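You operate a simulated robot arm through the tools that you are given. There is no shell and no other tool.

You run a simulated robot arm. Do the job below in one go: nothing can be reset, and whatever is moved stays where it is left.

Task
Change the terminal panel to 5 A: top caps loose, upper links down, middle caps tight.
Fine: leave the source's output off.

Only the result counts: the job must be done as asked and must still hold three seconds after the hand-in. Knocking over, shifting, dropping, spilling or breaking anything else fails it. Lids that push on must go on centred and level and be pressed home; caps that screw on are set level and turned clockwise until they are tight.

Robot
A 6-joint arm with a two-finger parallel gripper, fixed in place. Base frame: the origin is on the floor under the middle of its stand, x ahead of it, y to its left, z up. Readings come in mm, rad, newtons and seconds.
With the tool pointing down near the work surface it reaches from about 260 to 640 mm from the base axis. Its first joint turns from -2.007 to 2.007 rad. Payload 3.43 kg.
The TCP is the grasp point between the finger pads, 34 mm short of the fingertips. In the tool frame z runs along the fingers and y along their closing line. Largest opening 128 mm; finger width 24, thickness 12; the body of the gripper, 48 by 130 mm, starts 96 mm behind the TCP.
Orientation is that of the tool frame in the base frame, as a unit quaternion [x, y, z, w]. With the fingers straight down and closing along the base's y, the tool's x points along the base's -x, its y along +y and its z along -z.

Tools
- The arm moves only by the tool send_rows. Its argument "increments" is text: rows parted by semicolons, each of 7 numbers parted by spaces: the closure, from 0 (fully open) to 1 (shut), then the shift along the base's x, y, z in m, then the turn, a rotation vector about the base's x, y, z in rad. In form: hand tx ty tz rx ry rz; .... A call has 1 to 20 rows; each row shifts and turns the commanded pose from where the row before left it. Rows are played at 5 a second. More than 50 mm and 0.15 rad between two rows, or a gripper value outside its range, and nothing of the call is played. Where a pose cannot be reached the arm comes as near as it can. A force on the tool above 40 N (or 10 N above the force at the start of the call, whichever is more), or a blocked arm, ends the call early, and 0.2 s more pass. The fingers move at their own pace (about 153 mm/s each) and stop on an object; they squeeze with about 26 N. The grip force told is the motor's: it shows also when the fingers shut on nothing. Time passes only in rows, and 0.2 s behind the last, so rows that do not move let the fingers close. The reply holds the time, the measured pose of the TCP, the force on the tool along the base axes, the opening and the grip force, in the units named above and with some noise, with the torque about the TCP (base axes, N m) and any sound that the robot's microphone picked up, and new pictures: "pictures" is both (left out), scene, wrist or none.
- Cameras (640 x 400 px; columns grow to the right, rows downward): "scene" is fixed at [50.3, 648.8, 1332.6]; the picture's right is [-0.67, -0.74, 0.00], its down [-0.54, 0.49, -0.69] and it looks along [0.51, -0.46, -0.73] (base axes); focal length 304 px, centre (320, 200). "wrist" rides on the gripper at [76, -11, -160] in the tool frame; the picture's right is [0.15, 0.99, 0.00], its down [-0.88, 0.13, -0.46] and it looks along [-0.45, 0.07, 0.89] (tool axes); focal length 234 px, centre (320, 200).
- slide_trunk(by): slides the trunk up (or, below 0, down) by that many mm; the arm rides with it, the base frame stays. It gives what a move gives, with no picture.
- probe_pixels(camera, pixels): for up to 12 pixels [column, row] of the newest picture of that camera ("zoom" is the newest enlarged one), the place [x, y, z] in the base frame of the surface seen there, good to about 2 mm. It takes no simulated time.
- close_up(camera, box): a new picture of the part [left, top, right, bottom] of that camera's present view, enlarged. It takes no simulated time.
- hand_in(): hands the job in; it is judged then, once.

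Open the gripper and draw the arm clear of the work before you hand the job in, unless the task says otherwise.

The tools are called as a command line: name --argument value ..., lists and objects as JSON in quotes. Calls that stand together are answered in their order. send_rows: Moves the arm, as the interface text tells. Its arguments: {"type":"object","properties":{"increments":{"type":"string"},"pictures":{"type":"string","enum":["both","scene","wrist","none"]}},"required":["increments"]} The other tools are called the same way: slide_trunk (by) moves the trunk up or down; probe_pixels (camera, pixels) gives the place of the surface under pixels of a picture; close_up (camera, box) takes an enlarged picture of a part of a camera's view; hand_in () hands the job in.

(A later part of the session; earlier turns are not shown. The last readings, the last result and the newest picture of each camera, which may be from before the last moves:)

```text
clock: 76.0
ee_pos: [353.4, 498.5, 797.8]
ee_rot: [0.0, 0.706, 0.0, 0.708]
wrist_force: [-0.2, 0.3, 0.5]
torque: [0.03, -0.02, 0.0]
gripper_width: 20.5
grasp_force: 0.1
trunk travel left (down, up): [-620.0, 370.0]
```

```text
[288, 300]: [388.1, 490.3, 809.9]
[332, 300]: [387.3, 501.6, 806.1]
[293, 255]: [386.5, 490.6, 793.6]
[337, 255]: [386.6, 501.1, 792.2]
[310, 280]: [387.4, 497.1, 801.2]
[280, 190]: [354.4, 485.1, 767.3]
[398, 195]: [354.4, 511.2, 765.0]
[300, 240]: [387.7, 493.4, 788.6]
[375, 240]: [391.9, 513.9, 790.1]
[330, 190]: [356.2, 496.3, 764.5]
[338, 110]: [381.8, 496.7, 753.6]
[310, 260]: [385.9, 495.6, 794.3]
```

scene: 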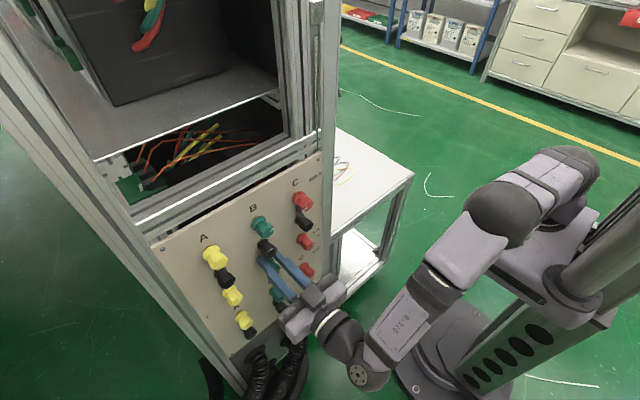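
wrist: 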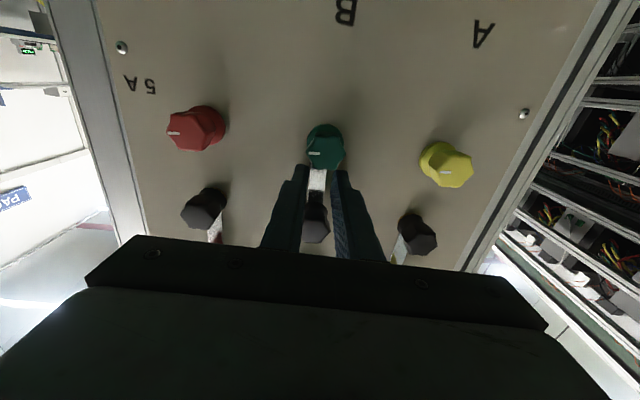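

TCP averages y≈497.5 and the link centre is ~2 mm to -y. I'll shift +0.6 mm and narrow the fingers to ~14.8 mm to square the link up.

send_rows --increments "0.86 0 0.0006 0 0 0 0; 0.875 0 0 0 0 0 0; 0.885 0 0 0 0 0 0; 0.885 0 0 0 0 0 0" --pictures "wrist"

close_up --camera "wrist" --box '[240, 90, 400, 220]'

```text
clock: 77.0
ee_pos: [353.8, 497.5, 798.1]
ee_rot: [0.001, 0.706, 0.0, 0.708]
wrist_force: [-1.0, -0.5, -0.5]
torque: [0.03, 0.0, -0.02]
gripper_width: 15.0
grasp_force: 0.3
trunk travel left (down, up): [-620.0, 370.0]
```

wrist: 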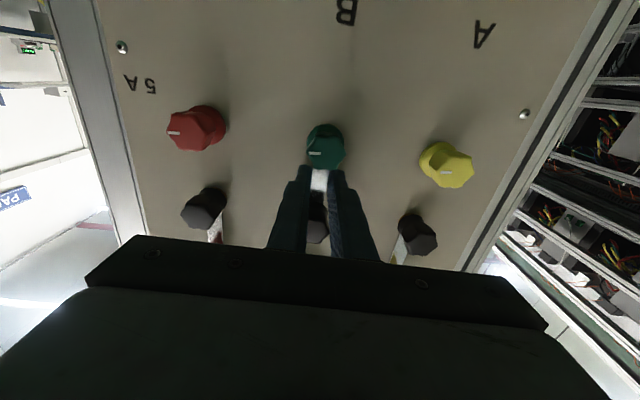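

```text
3.08 times, centred on (320, 155) of wrist
```

zoom: 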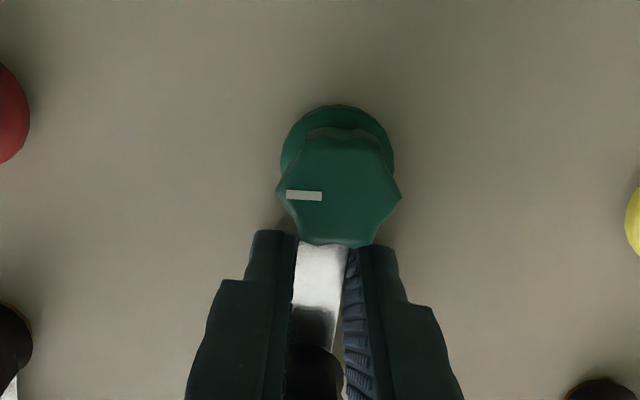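

The link is squared vertically behind the middle cap. I'll open slightly, back straight out to x≈300, widen, drop to the middle cap's height and roll toward φ=-210° for a long clockwise turn.

send_rows --increments "0.84 0 0 0 0 0 0; 0.84 -0.015 0 0 0 0 0; 0.84 -0.02 0 0 0 0 0; 0.84 -0.02 0 0 0 0 0; 0.62 0 0 -0.008 -0.141 0 0; 0.62 0 0 -0.008 -0.141 0 0; 0.62 0 0 -0.008 -0.141 0 0; 0.62 0 0 -0.008 -0.141 0 0; 0.62 0 0 0 -0.141 0 0; 0.62 0 0 0 -0.141 0 0; 0.62 0 0 0 -0.141 0 0; 0.62 0 0 0 -0.141 0 0; 0.62 0 0 0 -0.141 0 0; 0.62 0 0 0 -0.141 0 0; 0.62 0 0 0 -0.141 0 0; 0.62 0 0 0 -0.141 0 0; 0.62 0 0 0 -0.141 0 0" --pictures "none"

send_rows --increments "0.62 0 0 0 -0.141 0 0; 0.62 0 0 0 -0.141 0 0; 0.62 0 0 0 -0.141 0 0; 0.62 0 0 0 -0.141 0 0; 0.62 0 0 0 -0.141 0 0; 0.62 0 0 0 -0.141 0 0; 0.62 0 0 0 -0.141 0 0; 0.62 0 0 0 -0.141 0 0; 0.62 0 0 0 -0.141 0 0; 0.62 0 0 0 -0.141 0 0; 0.62 0 0 0 -0.141 0 0; 0.62 0 0 0 -0.141 0 0; 0.62 0 0 0 -0.141 0 0; 0.62 0 0 0 0 0 0" --pictures "both"

close_up --camera "wrist" --box '[240, 80, 400, 220]'

close_up --camera "scene" --box '[230, 200, 330, 290]'

```text
clock: 80.6
ee_pos: [298.9, 498.7, 766.9]
ee_rot: [0.561, -0.428, 0.561, -0.432]
wrist_force: [-0.6, 0.1, -1.0]
torque: [0.03, -0.03, -0.01]
gripper_width: 48.4
grasp_force: 0.0
trunk travel left (down, up): [-620.0, 370.0]
```

```text
clock: 83.6
ee_pos: [298.7, 497.3, 766.4]
ee_rot: [0.684, 0.185, 0.681, 0.185]
wrist_force: [0.4, -0.5, 0.4]
torque: [0.01, 0.0, -0.01]
gripper_width: 48.9
grasp_force: 0.1
trunk travel left (down, up): [-620.0, 370.0]
```

scene: 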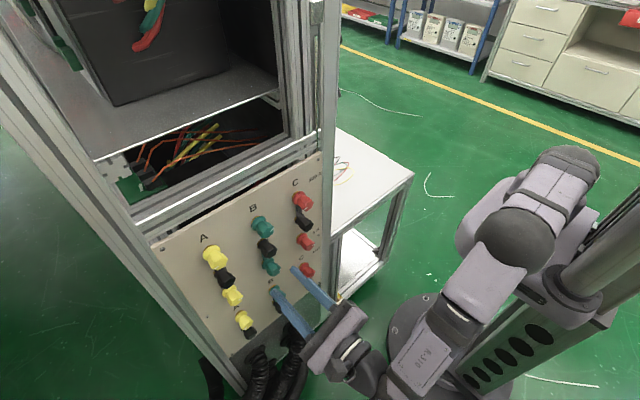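
wrist: 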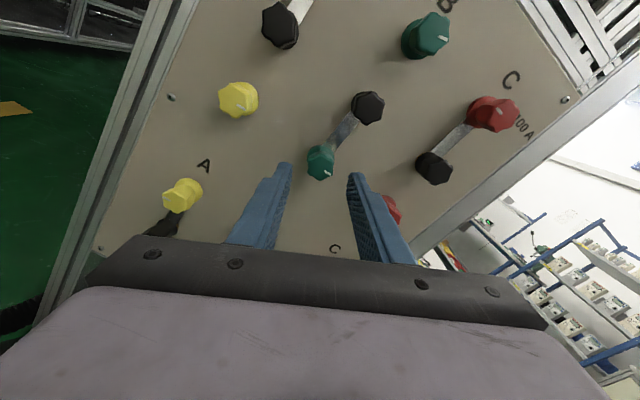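

```text
2.86 times, centred on (320, 150) of wrist
```

zoom: 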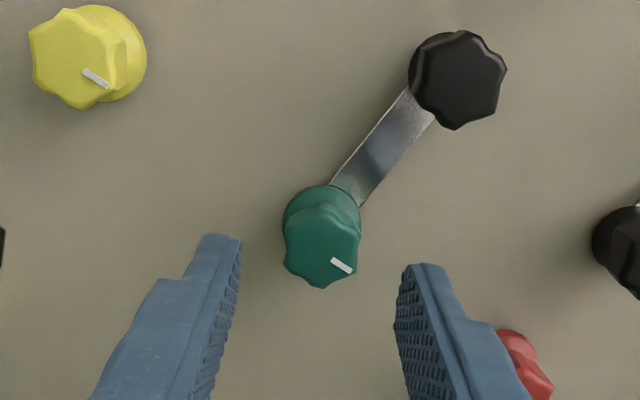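

```text
4.44 times, centred on (280, 245) of scene
```

zoom: 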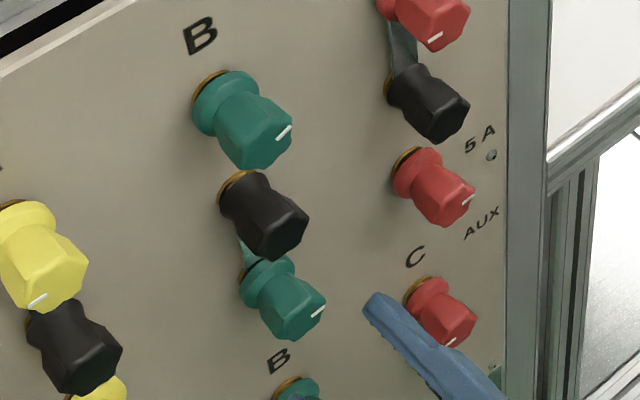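

The green link hangs straight down behind the middle cap. Before closing in I'll probe the AUX caps' positions to be sure of clearance.

probe_pixels --camera "scene" --pixels '[[276, 293], [281, 305], [306, 270], [308, 282], [242, 318], [250, 332], [276, 297]]'

send_rows --increments "0.62 0 0 0 0 0 0" --pictures "none"

send_rows --increments "0.62 0 0 0 0 0 0" --pictures "none"

```text
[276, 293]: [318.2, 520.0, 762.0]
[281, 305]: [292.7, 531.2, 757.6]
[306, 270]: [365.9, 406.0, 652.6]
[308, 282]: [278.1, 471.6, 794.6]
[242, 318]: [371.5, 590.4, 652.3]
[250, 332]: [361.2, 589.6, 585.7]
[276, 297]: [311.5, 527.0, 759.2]
```

```text
clock: 84.0
ee_pos: [299.6, 496.7, 766.6]
ee_rot: [0.684, 0.185, 0.682, 0.183]
wrist_force: [-0.3, 0.8, 0.2]
torque: [0.01, 0.0, 0.0]
gripper_width: 48.5
grasp_force: 0.1
trunk travel left (down, up): [-620.0, 370.0]
```

```text
clock: 84.4
ee_pos: [298.1, 497.3, 765.9]
ee_rot: [0.684, 0.184, 0.682, 0.183]
wrist_force: [0.2, 0.2, 0.0]
torque: [0.02, -0.05, 0.0]
gripper_width: 48.7
grasp_force: 0.1
trunk travel left (down, up): [-620.0, 370.0]
```

AUX caps are far below (z≈650), so clearance is fine. I'll move in to x≈341 around the middle green cap and grip it.

send_rows --increments "0.62 0.015 0.0012 0.0002 0 0 0; 0.62 0.015 0 0 0 0 0; 0.62 0.012 0 0 0 0 0; 0.62 0 0 0 0 0 0; 1 0 0 0 0 0 0; 1 0 0 0 0 0 0; 1 0 0 0 0 0 0" --pictures "wrist"

close_up --camera "wrist" --box '[250, 90, 390, 220]'

```text
clock: 86.0
ee_pos: [342.5, 497.1, 766.4]
ee_rot: [0.685, 0.183, 0.681, 0.184]
wrist_force: [0.0, -8.0, 2.7]
torque: [-0.01, -0.26, -0.21]
gripper_width: 25.0
grasp_force: 45.2
trunk travel left (down, up): [-620.0, 370.0]
```

wrist: 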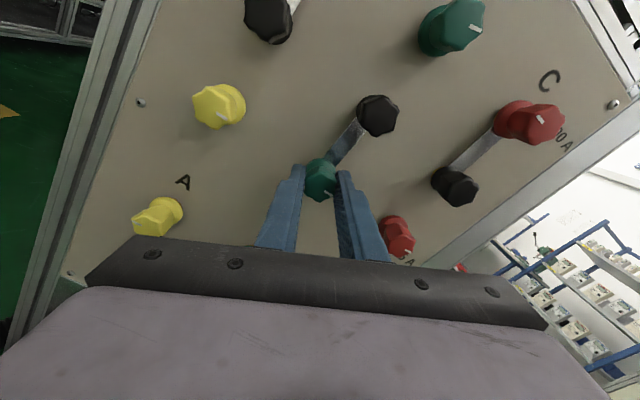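

```text
3.08 times, centred on (320, 155) of wrist
```

zoom: 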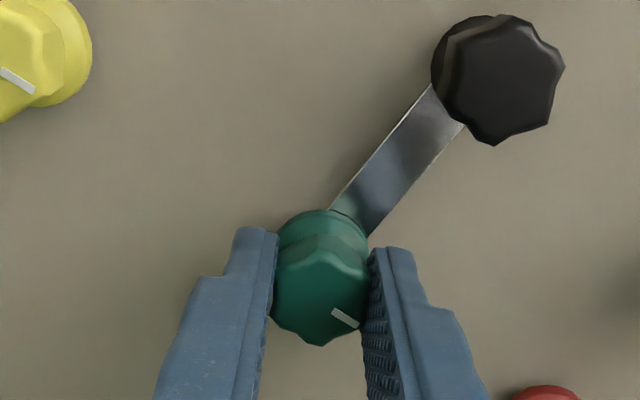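

Gripped squarely at 25.0 mm. I'll turn clockwise (positive about x) by ~1.7 rad and read the torque.

send_rows --increments "1 0 0 0 0.14 0 0; 1 0 0 0 0.14 0 0; 1 0 0 0 0.14 0 0; 1 0 0 0 0.14 0 0; 1 0 0 0 0.14 0 0; 1 0 0 0 0.14 0 0; 1 0 0 0 0.14 0 0; 1 0 0 0 0.14 0 0; 1 0 0 0 0.14 0 0; 1 0 0 0 0.14 0 0; 1 0 0 0 0.14 0 0; 1 0 0 0 0.14 0 0; 1 0 0 0 0 0 0" --pictures "wrist"

close_up --camera "wrist" --box '[250, 90, 390, 220]'

```text
clock: 88.8
ee_pos: [343.0, 496.7, 767.1]
ee_rot: [0.593, -0.387, 0.591, -0.387]
wrist_force: [11.1, -16.7, -1.7]
torque: [0.0, 0.28, 0.72]
gripper_width: 25.1
grasp_force: 44.5
trunk travel left (down, up): [-620.0, 370.0]
```

wrist: 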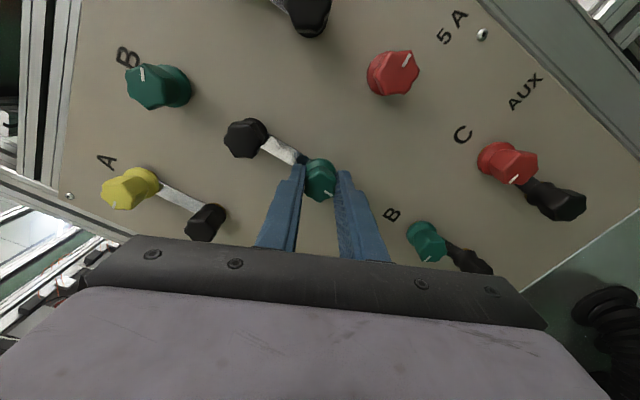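

```text
3.08 times, centred on (320, 155) of wrist
```

zoom: 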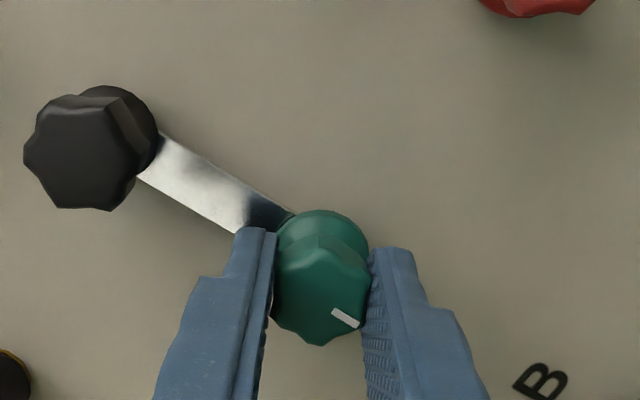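

The cap follows (96° so far, no x-torque). I'll relieve the side load slightly and continue clockwise in smaller chunks.

send_rows --increments "1 0.0005 -0.001 0 0.14 0 0; 1 0.0001 0 0 0.14 0 0; 1 0.0001 0 0 0.14 0 0; 1 0.0001 0 0 0.14 0 0; 1 0 0 0 0.14 0 0; 1 0 0 0 0.14 0 0; 1 0 0 0 0.14 0 0; 1 0 0 0 0 0 0" --pictures "wrist"

close_up --camera "wrist" --box '[250, 90, 390, 220]'

```text
clock: 90.6
ee_pos: [341.9, 496.7, 767.9]
ee_rot: [-0.34, 0.619, -0.341, 0.621]
wrist_force: [3.7, -9.6, -0.2]
torque: [0.0, 0.14, -0.24]
gripper_width: 24.8
grasp_force: 44.6
trunk travel left (down, up): [-620.0, 370.0]
```

wrist: 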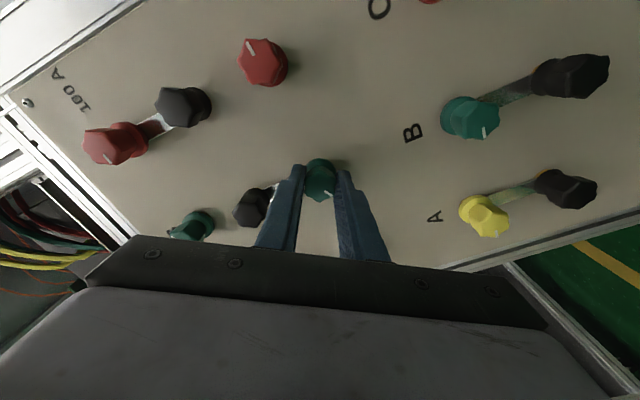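

```text
3.08 times, centred on (320, 155) of wrist
```

zoom: 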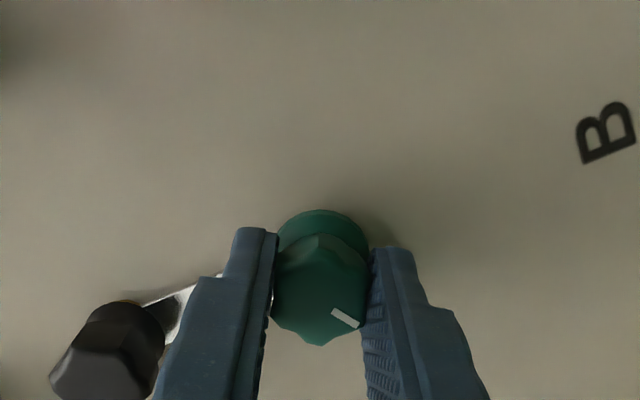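

152° turned, still no torque. I'll continue clockwise.

send_rows --increments "1 0 -0.0005 0 0.12 0 0; 1 0 0 0 0.12 0 0; 1 0 0 0 0.12 0 0; 1 0 0 0 0.12 0 0; 1 0 0 0 0.12 0 0; 1 0 0 0 0 0 0" --pictures "none"

```text
clock: 92.0
ee_pos: [341.6, 496.3, 768.4]
ee_rot: [-0.14, 0.692, -0.142, 0.694]
wrist_force: [8.7, -4.2, 0.7]
torque: [-0.42, 0.03, 0.01]
gripper_width: 25.2
grasp_force: 45.3
trunk travel left (down, up): [-620.0, 370.0]
```

x-torque jumped to -0.42 N·m: it's coming up tight at roughly 185°. I'll check the mark in the jaws and then nip a touch further.

send_rows --increments "1 0 0 0 0.05 0 0; 1 0 0 0 0.05 0 0; 1 0 0 0 0 0 0" --pictures "wrist"

close_up --camera "wrist" --box '[250, 90, 390, 220]'

```text
clock: 92.8
ee_pos: [342.3, 496.4, 768.2]
ee_rot: [-0.106, 0.698, -0.107, 0.7]
wrist_force: [5.1, -2.7, 2.9]
torque: [-0.36, -0.18, -0.06]
gripper_width: 25.2
grasp_force: 45.0
trunk travel left (down, up): [-620.0, 370.0]
```

wrist: 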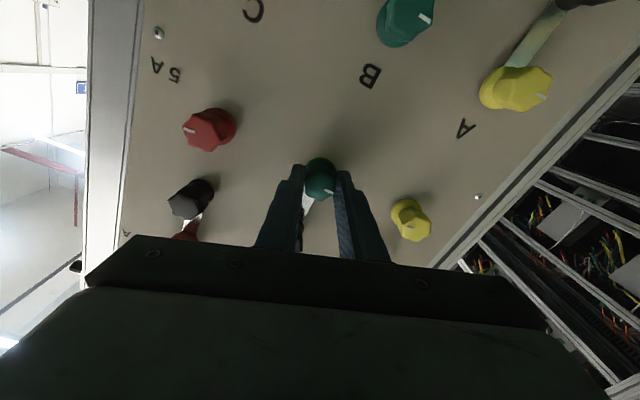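

```text
3.08 times, centred on (320, 155) of wrist
```

zoom: 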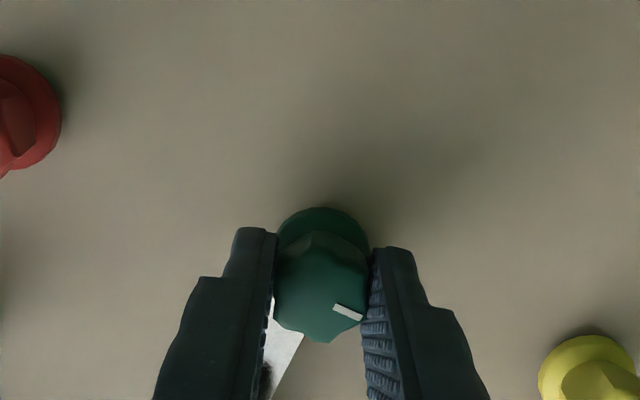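

Torque holds around -0.36 to -0.42 N·m with only slight jaw creep, so it's tight. One more small nip to confirm before releasing.

send_rows --increments "1 0 0 0 0.08 0 0; 1 0 0 0 0.08 0 0; 1 0 0 0 0.08 0 0; 1 0 0 0 0 0 0" --pictures "wrist"

close_up --camera "wrist" --box '[250, 90, 390, 220]'

```text
clock: 93.8
ee_pos: [342.1, 496.4, 765.3]
ee_rot: [-0.022, 0.706, -0.024, 0.707]
wrist_force: [3.3, -2.1, 0.1]
torque: [-0.46, -0.09, 0.04]
gripper_width: 24.9
grasp_force: 45.3
trunk travel left (down, up): [-620.0, 370.0]
```

wrist: 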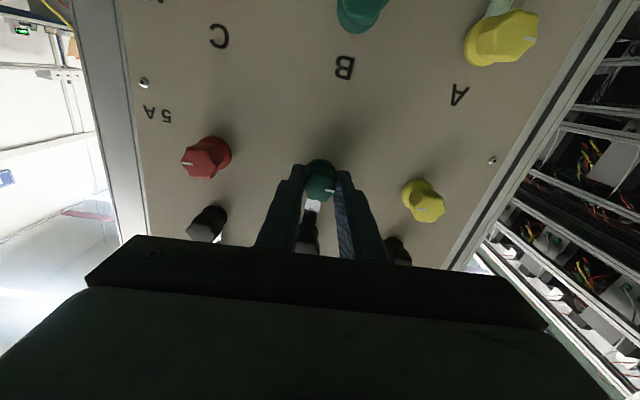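

```text
3.08 times, centred on (320, 155) of wrist
```

zoom: 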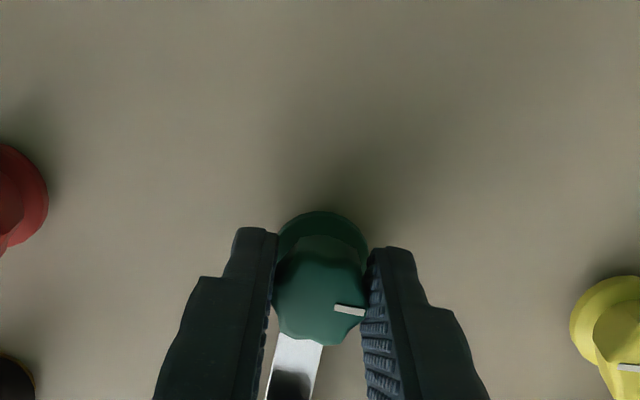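

The jaws now slip at -0.46 N·m with the mark back at 9 o'clock, so the green middle cap is tight. I'll release and back straight out to x≈290.

send_rows --increments "0.62 0 0 0 0 0 0; 0.62 0 0 0 0 0 0; 0.62 -0.012 0 0 0 0 0; 0.62 -0.02 0 0 0 0 0; 0.62 -0.02 0 0 0 0 0; 0.62 0 0 0 0 0 0" --pictures "both"

close_up --camera "scene" --box '[230, 180, 340, 290]'

close_up --camera "wrist" --box '[80, 60, 480, 270]'

```text
clock: 95.2
ee_pos: [288.4, 496.9, 765.6]
ee_rot: [-0.023, 0.706, -0.024, 0.708]
wrist_force: [-0.4, 0.3, -1.0]
torque: [-0.02, -0.05, -0.02]
gripper_width: 48.5
grasp_force: 0.1
trunk travel left (down, up): [-620.0, 370.0]
```

scene: 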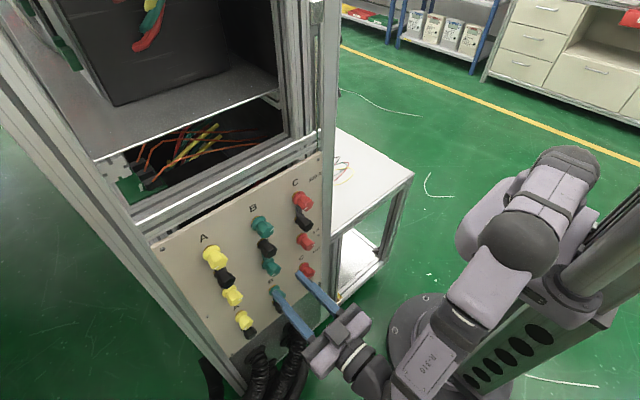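
wrist: 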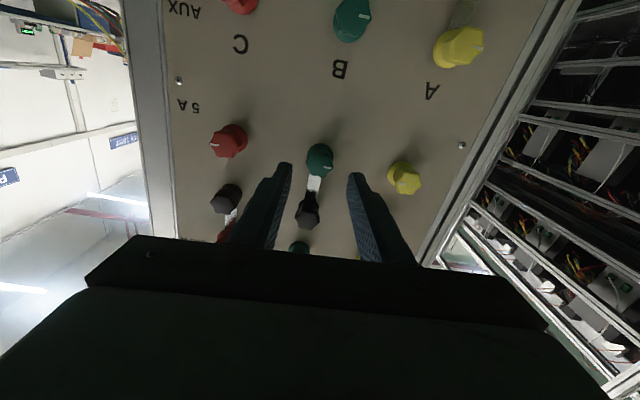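

```text
3.64 times, centred on (285, 235) of scene
```

zoom: 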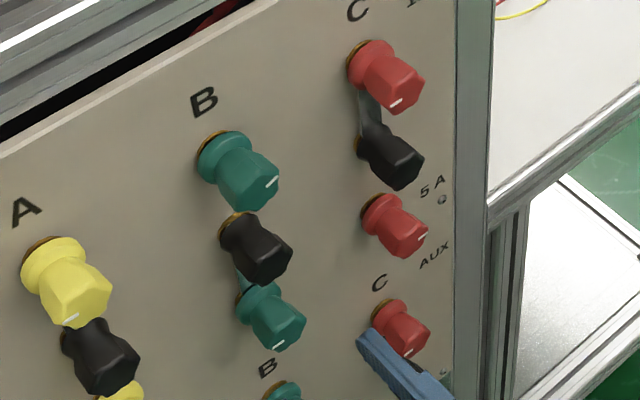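

```text
1.60 times, centred on (280, 165) of wrist
```

zoom: 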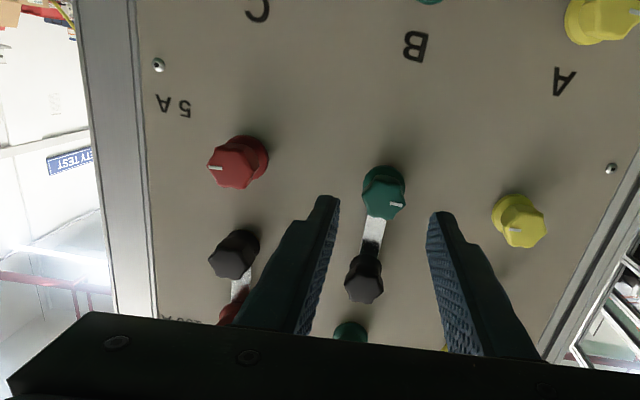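

Column B looks done: link down and middle mark at 9 o'clock. I'll probe the frame's face beside column C, to check clearance for swinging that link.

probe_pixels --camera "zoom" --pixels '[[160, 250], [150, 250], [140, 250], [128, 250], [115, 250], [105, 250], [140, 180], [125, 180], [160, 180], [240, 250], [236, 165], [520, 225]]'

probe_pixels --camera "scene" --pixels '[[322, 200], [326, 200], [330, 200], [316, 215], [322, 230], [328, 230], [154, 260], [158, 262], [162, 264], [168, 262]]'

```text
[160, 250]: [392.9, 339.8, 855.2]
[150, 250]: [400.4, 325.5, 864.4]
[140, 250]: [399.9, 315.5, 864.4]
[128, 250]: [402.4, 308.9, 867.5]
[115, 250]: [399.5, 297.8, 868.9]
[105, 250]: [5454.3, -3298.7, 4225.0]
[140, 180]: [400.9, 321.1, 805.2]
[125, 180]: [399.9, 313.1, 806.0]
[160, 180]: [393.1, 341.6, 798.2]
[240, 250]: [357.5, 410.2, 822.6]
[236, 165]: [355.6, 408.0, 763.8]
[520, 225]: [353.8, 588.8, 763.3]
```

```text
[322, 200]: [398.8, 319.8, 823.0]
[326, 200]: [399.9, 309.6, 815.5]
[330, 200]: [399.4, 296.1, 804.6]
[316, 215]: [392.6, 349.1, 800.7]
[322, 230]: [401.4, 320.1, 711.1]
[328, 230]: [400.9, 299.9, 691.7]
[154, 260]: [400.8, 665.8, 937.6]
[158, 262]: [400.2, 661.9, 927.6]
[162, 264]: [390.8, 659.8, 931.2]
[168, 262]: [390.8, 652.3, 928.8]
```

The frame sits behind the panel (x≈400), so the same clockwise swing is safe for C. I'll move to the red column at (290, 408.5, 903) while rolling to φ=-90°.

send_rows --increments "0.62 0 -0.00805 0.01245 -0.1367 0 0; 0.62 0 -0.00805 0.01245 -0.1367 0 0; 0.62 0 -0.00805 0.01245 -0.1367 0 0; 0.62 0 -0.00805 0.01245 -0.1367 0 0; 0.62 0 -0.00805 0.01245 -0.1367 0 0; 0.62 0 -0.00805 0.01245 -0.1367 0 0; 0.62 0 -0.00805 0.01245 -0.1367 0 0; 0.62 0 -0.00805 0.01245 -0.1367 0 0; 0.62 0 -0.00805 0.01245 -0.1367 0 0; 0.62 0 -0.00805 0.01245 -0.1367 0 0; 0.62 0 -0.00805 0.01245 -0.1367 0 0; 0.62 0 0 0 0 0 0" --pictures "both"

send_rows --increments "0.62 0 0 0 0 0 0" --pictures "none"

send_rows --increments "0.62 0 0 0 0 0 0" --pictures "none"

close_up --camera "wrist" --box '[260, 110, 380, 220]'

```text
clock: 97.8
ee_pos: [289.0, 407.8, 903.3]
ee_rot: [-0.5, 0.499, -0.5, 0.501]
wrist_force: [-0.1, 1.1, 0.6]
torque: [-0.01, 0.02, 0.01]
gripper_width: 48.5
grasp_force: 0.0
trunk travel left (down, up): [-620.0, 370.0]
```

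scene: 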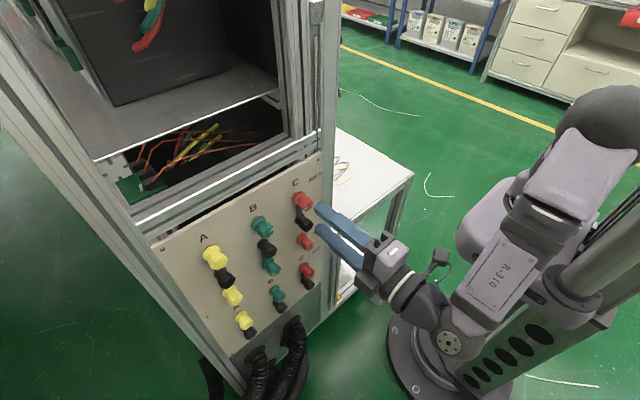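
wrist: 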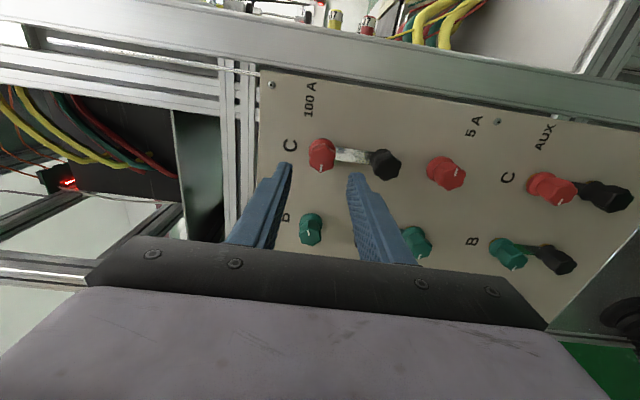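

```text
clock: 98.2
ee_pos: [288.2, 408.3, 903.8]
ee_rot: [-0.5, 0.499, -0.499, 0.502]
wrist_force: [0.4, 0.3, 0.5]
torque: [-0.02, -0.01, 0.05]
gripper_width: 48.4
grasp_force: 0.0
trunk travel left (down, up): [-620.0, 370.0]
```

```text
clock: 98.6
ee_pos: [288.7, 408.5, 904.2]
ee_rot: [-0.5, 0.499, -0.499, 0.502]
wrist_force: [0.5, -0.4, 0.6]
torque: [0.03, 0.0, 0.0]
gripper_width: 48.9
grasp_force: 0.1
trunk travel left (down, up): [-620.0, 370.0]
```

```text
3.64 times, centred on (320, 165) of wrist
```

zoom: 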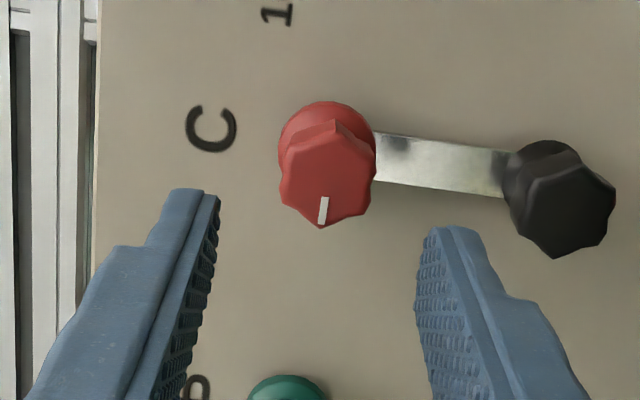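

Aligned in front of the red top cap at φ=-90°. I'll probe its lobes for the exact axis.

probe_pixels --camera "zoom" --pixels '[[285, 150], [283, 198], [322, 224], [372, 200], [372, 150], [333, 127], [328, 175], [440, 145], [440, 185], [560, 205], [520, 200], [610, 200]]'

```text
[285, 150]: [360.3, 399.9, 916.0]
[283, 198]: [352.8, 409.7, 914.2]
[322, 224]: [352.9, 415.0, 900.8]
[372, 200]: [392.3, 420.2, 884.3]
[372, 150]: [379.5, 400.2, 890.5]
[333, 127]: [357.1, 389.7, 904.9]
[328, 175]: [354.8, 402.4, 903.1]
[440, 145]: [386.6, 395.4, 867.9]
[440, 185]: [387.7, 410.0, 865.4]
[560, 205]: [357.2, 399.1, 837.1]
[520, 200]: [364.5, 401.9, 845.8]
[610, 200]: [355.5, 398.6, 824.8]
```

The red column's axis is nearer y≈402.6 than 408, so I'll verify with more probes on the red cap, black post and middle cap.

probe_pixels --camera "zoom" --pixels '[[325, 215], [300, 205], [350, 207], [345, 140], [300, 160], [365, 175], [555, 250], [585, 245], [605, 225], [530, 230], [545, 185], [595, 190]]'

close_up --camera "wrist" --box '[410, 140, 480, 200]'

```text
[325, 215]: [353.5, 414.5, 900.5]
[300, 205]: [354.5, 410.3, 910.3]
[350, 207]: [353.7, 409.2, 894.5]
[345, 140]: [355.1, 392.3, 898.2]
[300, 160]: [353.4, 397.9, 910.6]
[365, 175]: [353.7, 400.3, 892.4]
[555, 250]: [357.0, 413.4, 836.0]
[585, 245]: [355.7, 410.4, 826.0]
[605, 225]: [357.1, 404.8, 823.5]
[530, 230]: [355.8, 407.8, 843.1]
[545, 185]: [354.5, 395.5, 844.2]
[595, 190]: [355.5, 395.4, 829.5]
```

```text
6.67 times, centred on (445, 170) of wrist
```

zoom: 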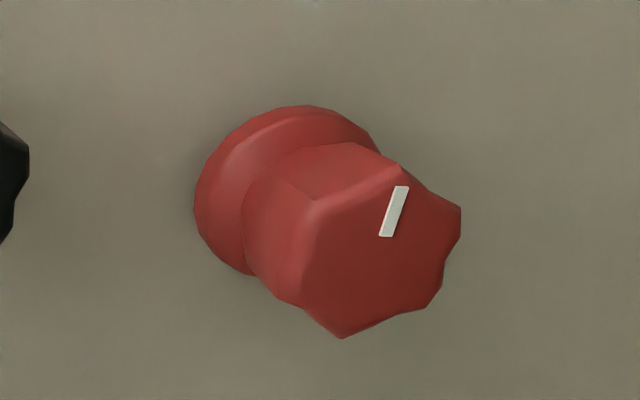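

probe_pixels --camera "zoom" --pixels '[[402, 172], [340, 332], [318, 205], [455, 210], [300, 300], [425, 300], [385, 250], [395, 190], [385, 230], [200, 190], [300, 110], [245, 265]]'

```text
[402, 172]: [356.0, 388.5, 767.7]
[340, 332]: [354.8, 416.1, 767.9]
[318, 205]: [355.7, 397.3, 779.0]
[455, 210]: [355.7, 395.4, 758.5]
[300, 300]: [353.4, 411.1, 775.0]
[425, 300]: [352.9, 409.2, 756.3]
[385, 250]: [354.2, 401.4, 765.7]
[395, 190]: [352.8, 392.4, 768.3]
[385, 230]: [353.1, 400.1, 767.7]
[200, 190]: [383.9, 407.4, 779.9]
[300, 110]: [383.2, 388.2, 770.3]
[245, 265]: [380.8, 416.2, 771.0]
```

Red axis confirmed at y≈402.4, z≈902.8/767.2. I'll shift by -5.8 mm in y, go in to x≈341 around the red top cap and grip.

send_rows --increments "0.62 0 -0.0058 -0.001 0 0 0; 0.62 0.018 0 0 0 0 0; 0.62 0.018 0 0 0 0 0; 0.62 0.016 0 0 0 0 0; 0.62 0 0 0 0 0 0; 1 0 0 0 0 0 0; 1 0 0 0 0 0 0" --pictures "wrist"

close_up --camera "wrist" --box '[250, 100, 390, 220]'

```text
clock: 100.2
ee_pos: [342.2, 403.1, 903.4]
ee_rot: [-0.5, 0.499, -0.5, 0.502]
wrist_force: [-0.9, 0.2, 0.5]
torque: [-0.01, 0.06, 0.15]
gripper_width: 25.2
grasp_force: 44.7
trunk travel left (down, up): [-620.0, 370.0]
```

wrist: 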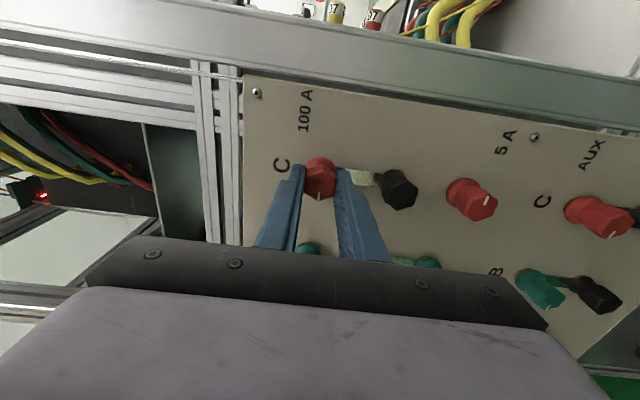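

```text
3.33 times, centred on (320, 160) of wrist
```

zoom: 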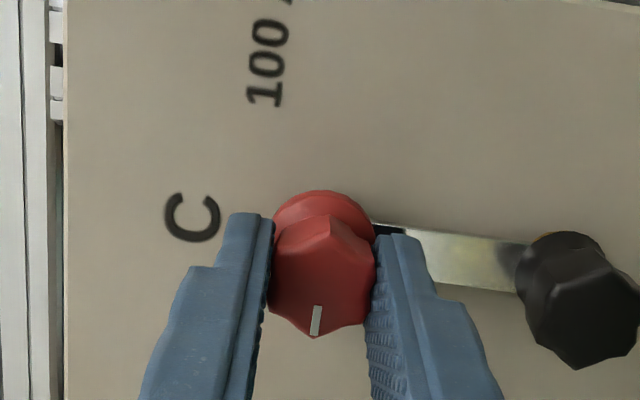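

A centred grip with near-zero side forces. I'll turn the red top cap counter-clockwise ~2.5 rad.

send_rows --increments "1 0 0 0 -0.14 0 0; 1 0 0 0 -0.14 0 0; 1 0 0 0 -0.14 0 0; 1 0 0 0 -0.14 0 0; 1 0 0 0 -0.14 0 0; 1 0 0 0 -0.14 0 0; 1 0 0 0 -0.14 0 0; 1 0 0 0 -0.14 0 0; 1 0 0 0 -0.14 0 0; 1 0 0 0 -0.14 0 0; 1 0 0 0 -0.14 0 0; 1 0 0 0 -0.14 0 0; 1 0 0 0 -0.14 0 0; 1 0 0 0 -0.14 0 0; 1 0 0 0 -0.14 0 0; 1 0 0 0 -0.14 0 0; 1 0 0 0 -0.14 0 0; 1 0 0 0 -0.14 0 0; 1 0 0 0 0 0 0" --pictures "none"

```text
clock: 104.2
ee_pos: [343.0, 401.1, 902.9]
ee_rot: [0.631, 0.323, 0.628, 0.323]
wrist_force: [3.4, -7.4, -1.9]
torque: [-0.03, 0.83, -1.09]
gripper_width: 25.0
grasp_force: 45.2
trunk travel left (down, up): [-620.0, 370.0]
```

144° turned freely. I'll continue in smaller steps up to the loose stop.

send_rows --increments "1 0 -0.0006 0 -0.12 0 0; 1 0 0 0 -0.12 0 0; 1 0 0 0 -0.12 0 0; 1 0 0 0 -0.12 0 0; 1 0 0 0 -0.12 0 0; 1 0 0 0 -0.12 0 0; 1 0 0 0 0 0 0" --pictures "wrist"

close_up --camera "wrist" --box '[250, 100, 390, 220]'

```text
clock: 105.8
ee_pos: [342.7, 401.3, 903.4]
ee_rot: [0.477, 0.523, 0.474, 0.524]
wrist_force: [6.9, -9.7, 6.6]
torque: [-0.02, 0.03, 0.92]
gripper_width: 25.1
grasp_force: 45.3
trunk travel left (down, up): [-620.0, 370.0]
```

wrist: 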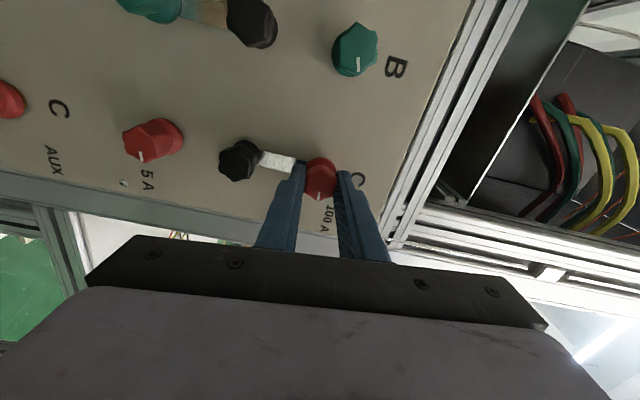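

```text
3.33 times, centred on (320, 160) of wrist
```

zoom: 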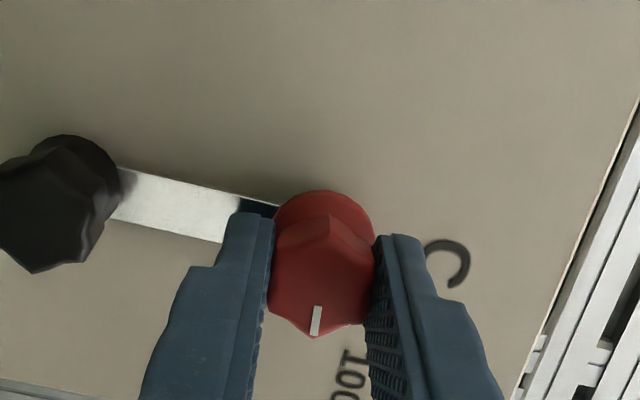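

185° so far with no torque; continuing to the stop in small steps.

send_rows --increments "1 0 -0.0004 0 -0.1 0 0; 1 0 0 0 -0.1 0 0; 1 0 0 0 -0.1 0 0; 1 0 0 0 0 0 0" --pictures "wrist"

```text
clock: 106.8
ee_pos: [342.3, 400.9, 902.8]
ee_rot: [0.391, 0.589, 0.391, 0.589]
wrist_force: [9.6, -0.5, 12.6]
torque: [0.32, -0.04, 0.21]
gripper_width: 25.0
grasp_force: 45.0
trunk travel left (down, up): [-620.0, 370.0]
```

wrist: 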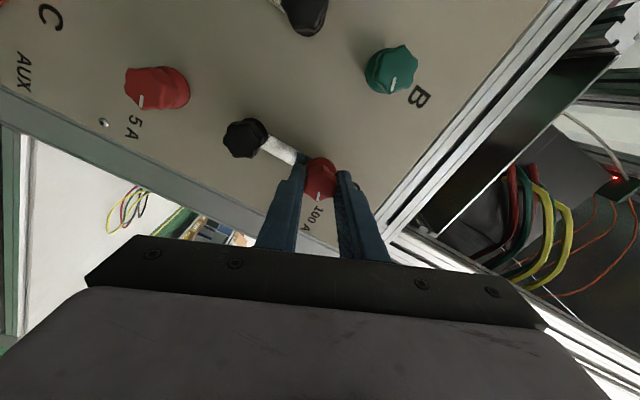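

x-torque 0.32 N·m marks the red top cap's loose stop. I'll release, back out, and go to the link position with φ=-180° and a 20 mm opening.

send_rows --increments "0.62 0 0 0 0 0 0; 0.62 0 0.001 0 0 0 0; 0.62 -0.015 0 0 0 0 0; 0.62 -0.018 0 0 0 0 0; 0.62 -0.018 0 0 0 0 0; 0.84 0 0 -0.008 0.141 0 0; 0.84 0 0 -0.008 0.141 0 0; 0.84 0 0 -0.008 0.141 0 0; 0.84 0 0 -0.008 0.141 0 0; 0.84 0 0 0 0.141 0 0; 0.84 0 0 0 0.141 0 0; 0.84 0 0 0 0.141 0 0; 0.84 0 0 0 0.141 0 0; 0.84 0 0 0 0.141 0 0; 0.84 0 0 0 0.141 0 0; 0.84 0 0 0 0.141 0 0; 0.84 0 0 0 0.141 0 0; 0.84 0 0 0 0.141 0 0; 0.84 0 0 0 0.141 0 0; 0.84 0 0 0 0 0 0" --pictures "both"

send_rows --increments "0.84 0 0 0 0 0 0" --pictures "none"

send_rows --increments "0.84 0 0 0 0 0 0" --pictures "none"

close_up --camera "wrist" --box '[240, 90, 400, 220]'

```text
clock: 111.0
ee_pos: [290.5, 402.6, 872.0]
ee_rot: [0.708, -0.002, 0.706, -0.004]
wrist_force: [1.1, -0.3, 0.1]
torque: [0.03, 0.03, 0.05]
gripper_width: 20.3
grasp_force: 0.0
trunk travel left (down, up): [-620.0, 370.0]
```

scene: 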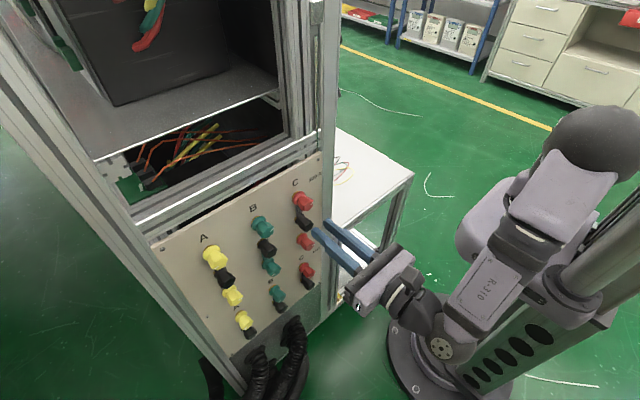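
wrist: 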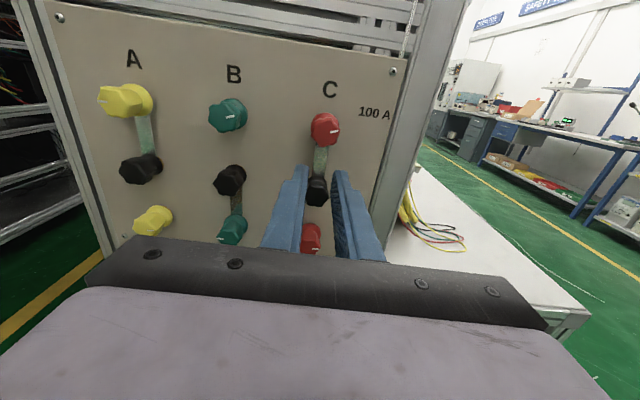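

```text
clock: 111.4
ee_pos: [291.1, 402.8, 869.9]
ee_rot: [0.708, -0.001, 0.706, -0.004]
wrist_force: [0.0, -0.3, -0.4]
torque: [0.01, 0.02, -0.01]
gripper_width: 20.6
grasp_force: 0.0
trunk travel left (down, up): [-620.0, 370.0]
```

```text
clock: 111.8
ee_pos: [290.2, 402.9, 871.1]
ee_rot: [0.708, -0.002, 0.706, -0.002]
wrist_force: [0.5, -1.2, -0.7]
torque: [-0.01, 0.05, -0.02]
gripper_width: 20.5
grasp_force: 0.1
trunk travel left (down, up): [-620.0, 370.0]
```

```text
3.08 times, centred on (320, 155) of wrist
```

zoom: 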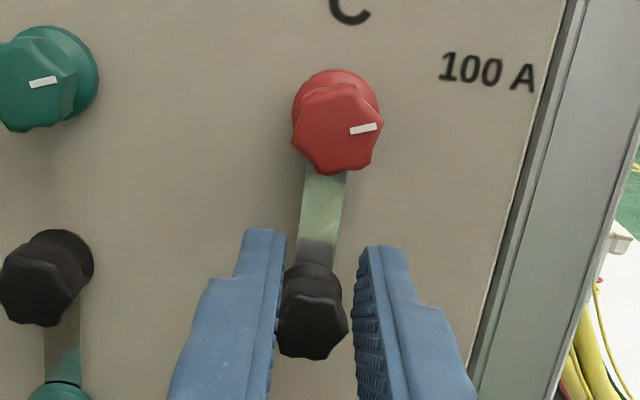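

TCP averages (290.6, 402.8, 871). I'll enter to x≈354.6 to straddle the red link.

send_rows --increments "0.84 0.02 -0.0004 0 0 0 0; 0.84 0.02 0 0 0 0 0; 0.84 0.016 0 0 0 0 0; 0.84 0.005 0 0 0 0 0; 0.84 0.003 0 0 0 0 0; 0.84 0 0 0 0 0 0" --pictures "wrist"

close_up --camera "wrist" --box '[250, 110, 390, 220]'

```text
clock: 113.2
ee_pos: [355.4, 401.1, 870.5]
ee_rot: [0.708, -0.003, 0.706, -0.003]
wrist_force: [0.3, -0.6, -0.1]
torque: [0.0, 0.02, -0.01]
gripper_width: 20.7
grasp_force: 0.0
trunk travel left (down, up): [-620.0, 370.0]
```

wrist: 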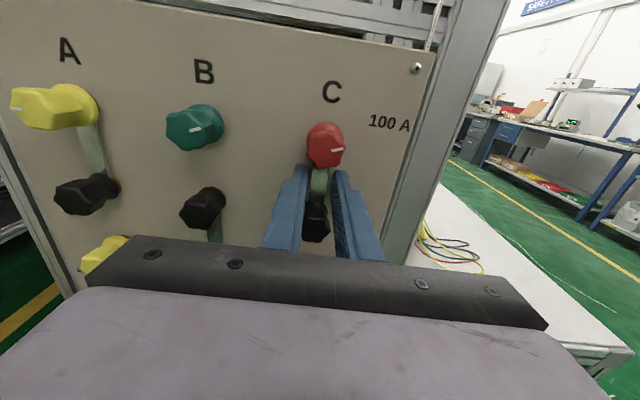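

```text
3.64 times, centred on (320, 165) of wrist
```

zoom: 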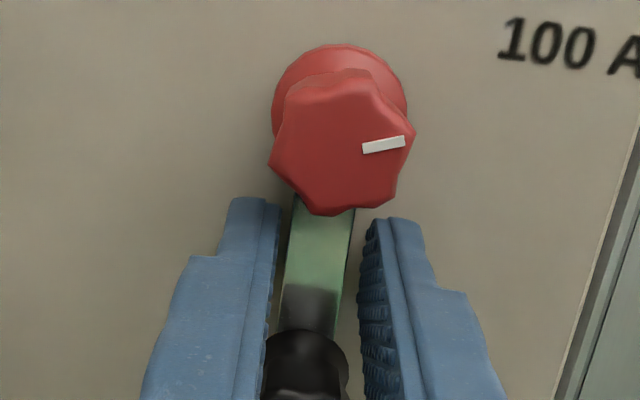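

Straddling the red link. I'll swing it clockwise along the arc to 135°.

send_rows --increments "0.84 0 -0.00439 -0.00027 0.1222 0 0; 0.84 0 -0.00493 -0.00096 0.1396 0 0; 0.84 0 -0.00475 -0.00163 0.1396 0 0; 0.84 0 -0.00447 -0.00228 0.1396 0 0; 0.84 0 -0.00412 -0.00288 0.1396 0 0; 0.84 0 -0.00367 -0.00343 0.1396 0 0; 0.84 0 -0.00316 -0.0039 0.1396 0 0; 0.84 0 -0.00259 -0.00431 0.1396 0 0; 0.84 0 -0.00196 -0.00462 0.1396 0 0; 0.84 0 -0.0013 -0.00485 0.1396 0 0; 0.84 0 -0.00061 -0.00499 0.1396 0 0; 0.84 0 0.00009 -0.00502 0.1396 0 0; 0.84 0 0.00078 -0.00496 0.1396 0 0; 0.84 0 0.00147 -0.0048 0.1396 0 0; 0.84 0 0.00212 -0.00455 0.1396 0 0; 0.84 0 0.00274 -0.00422 0.1396 0 0; 0.84 0 0.00329 -0.00379 0.1396 0 0; 0.84 0 0 0 0 0 0" --pictures "both"

close_up --camera "wrist" --box '[240, 90, 400, 220]'

```text
clock: 117.0
ee_pos: [355.4, 375.6, 809.8]
ee_rot: [-0.267, 0.653, -0.268, 0.656]
wrist_force: [-0.2, -0.5, -0.3]
torque: [-0.03, 0.01, -0.04]
gripper_width: 20.4
grasp_force: 0.2
trunk travel left (down, up): [-620.0, 370.0]
```

scene: 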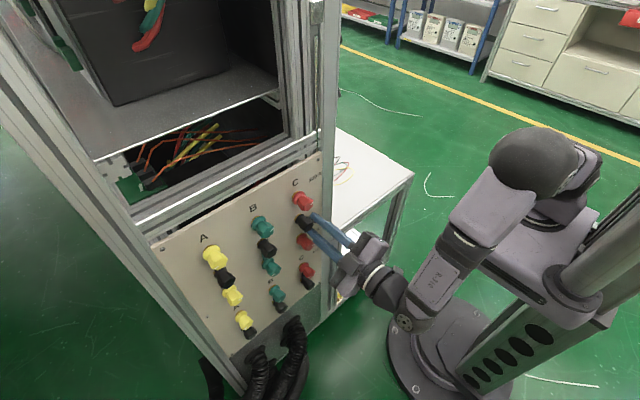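
wrist: 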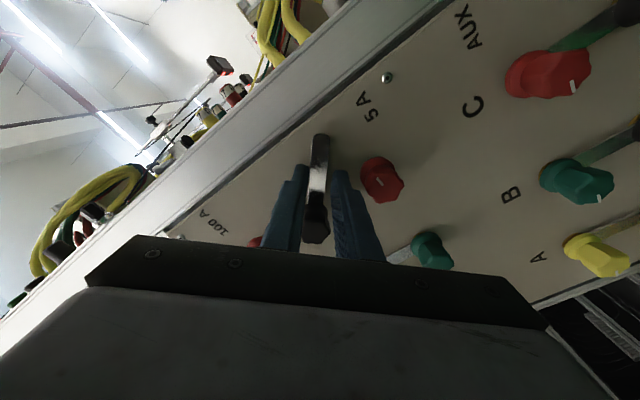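

```text
3.08 times, centred on (320, 155) of wrist
```

zoom: 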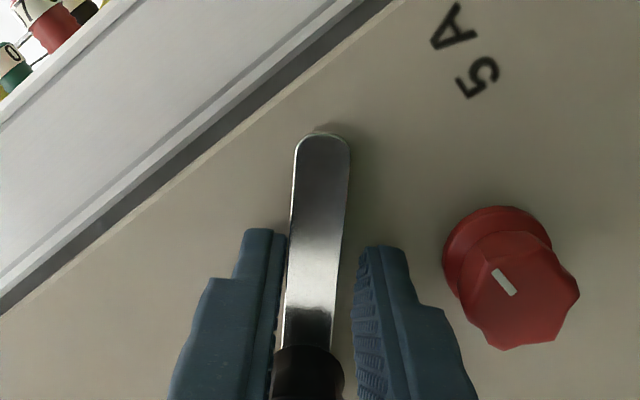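

The red link follows freely at 135°. I'll finish the swing to 180° and then narrow the fingers to square it.

send_rows --increments "0.84 0 0.00379 -0.00329 0.1396 0 0; 0.84 0 0.00422 -0.00274 0.1396 0 0; 0.84 0 0.00455 -0.00212 0.1396 0 0; 0.84 0 0.0048 -0.00147 0.1396 0 0; 0.84 0 0.00496 -0.00078 0.1396 0 0; 0.84 0 0.00314 -0.00014 0.0873 0 0; 0.84 0 0 0 0 0 0" --pictures "wrist"

send_rows --increments "0.84 0 0 0 0 0 0" --pictures "none"

send_rows --increments "0.84 0 0 0 0 0 0" --pictures "none"

close_up --camera "wrist" --box '[240, 90, 400, 220]'

```text
clock: 118.6
ee_pos: [355.4, 401.2, 797.4]
ee_rot: [0.003, 0.706, 0.003, 0.708]
wrist_force: [-0.9, 0.2, 0.3]
torque: [-0.02, -0.05, -0.01]
gripper_width: 20.4
grasp_force: 0.0
trunk travel left (down, up): [-620.0, 370.0]
```

wrist: 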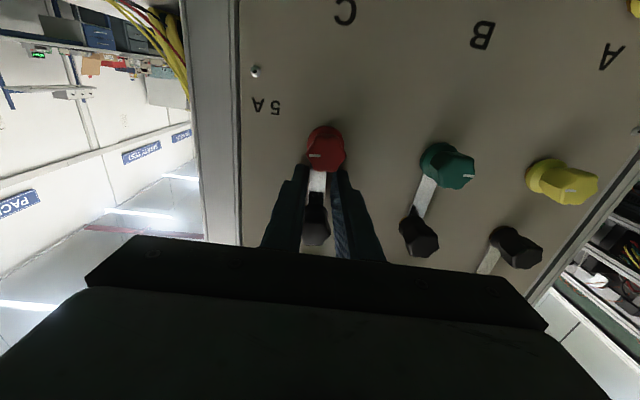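

```text
clock: 119.0
ee_pos: [354.6, 402.1, 797.5]
ee_rot: [0.003, 0.706, 0.001, 0.708]
wrist_force: [-0.1, 0.0, -0.8]
torque: [-0.03, -0.02, 0.0]
gripper_width: 20.4
grasp_force: 0.1
trunk travel left (down, up): [-620.0, 370.0]
```

```text
clock: 119.4
ee_pos: [355.7, 401.9, 797.3]
ee_rot: [0.002, 0.706, 0.002, 0.708]
wrist_force: [0.5, 0.0, -0.7]
torque: [0.04, -0.03, 0.01]
gripper_width: 20.3
grasp_force: 0.0
trunk travel left (down, up): [-620.0, 370.0]
```

```text
3.08 times, centred on (320, 155) of wrist
```

zoom: 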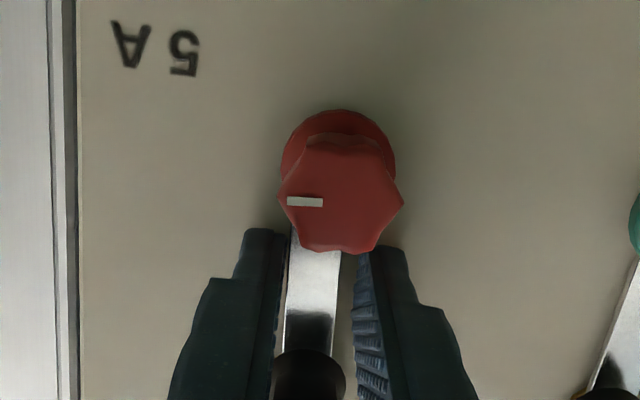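

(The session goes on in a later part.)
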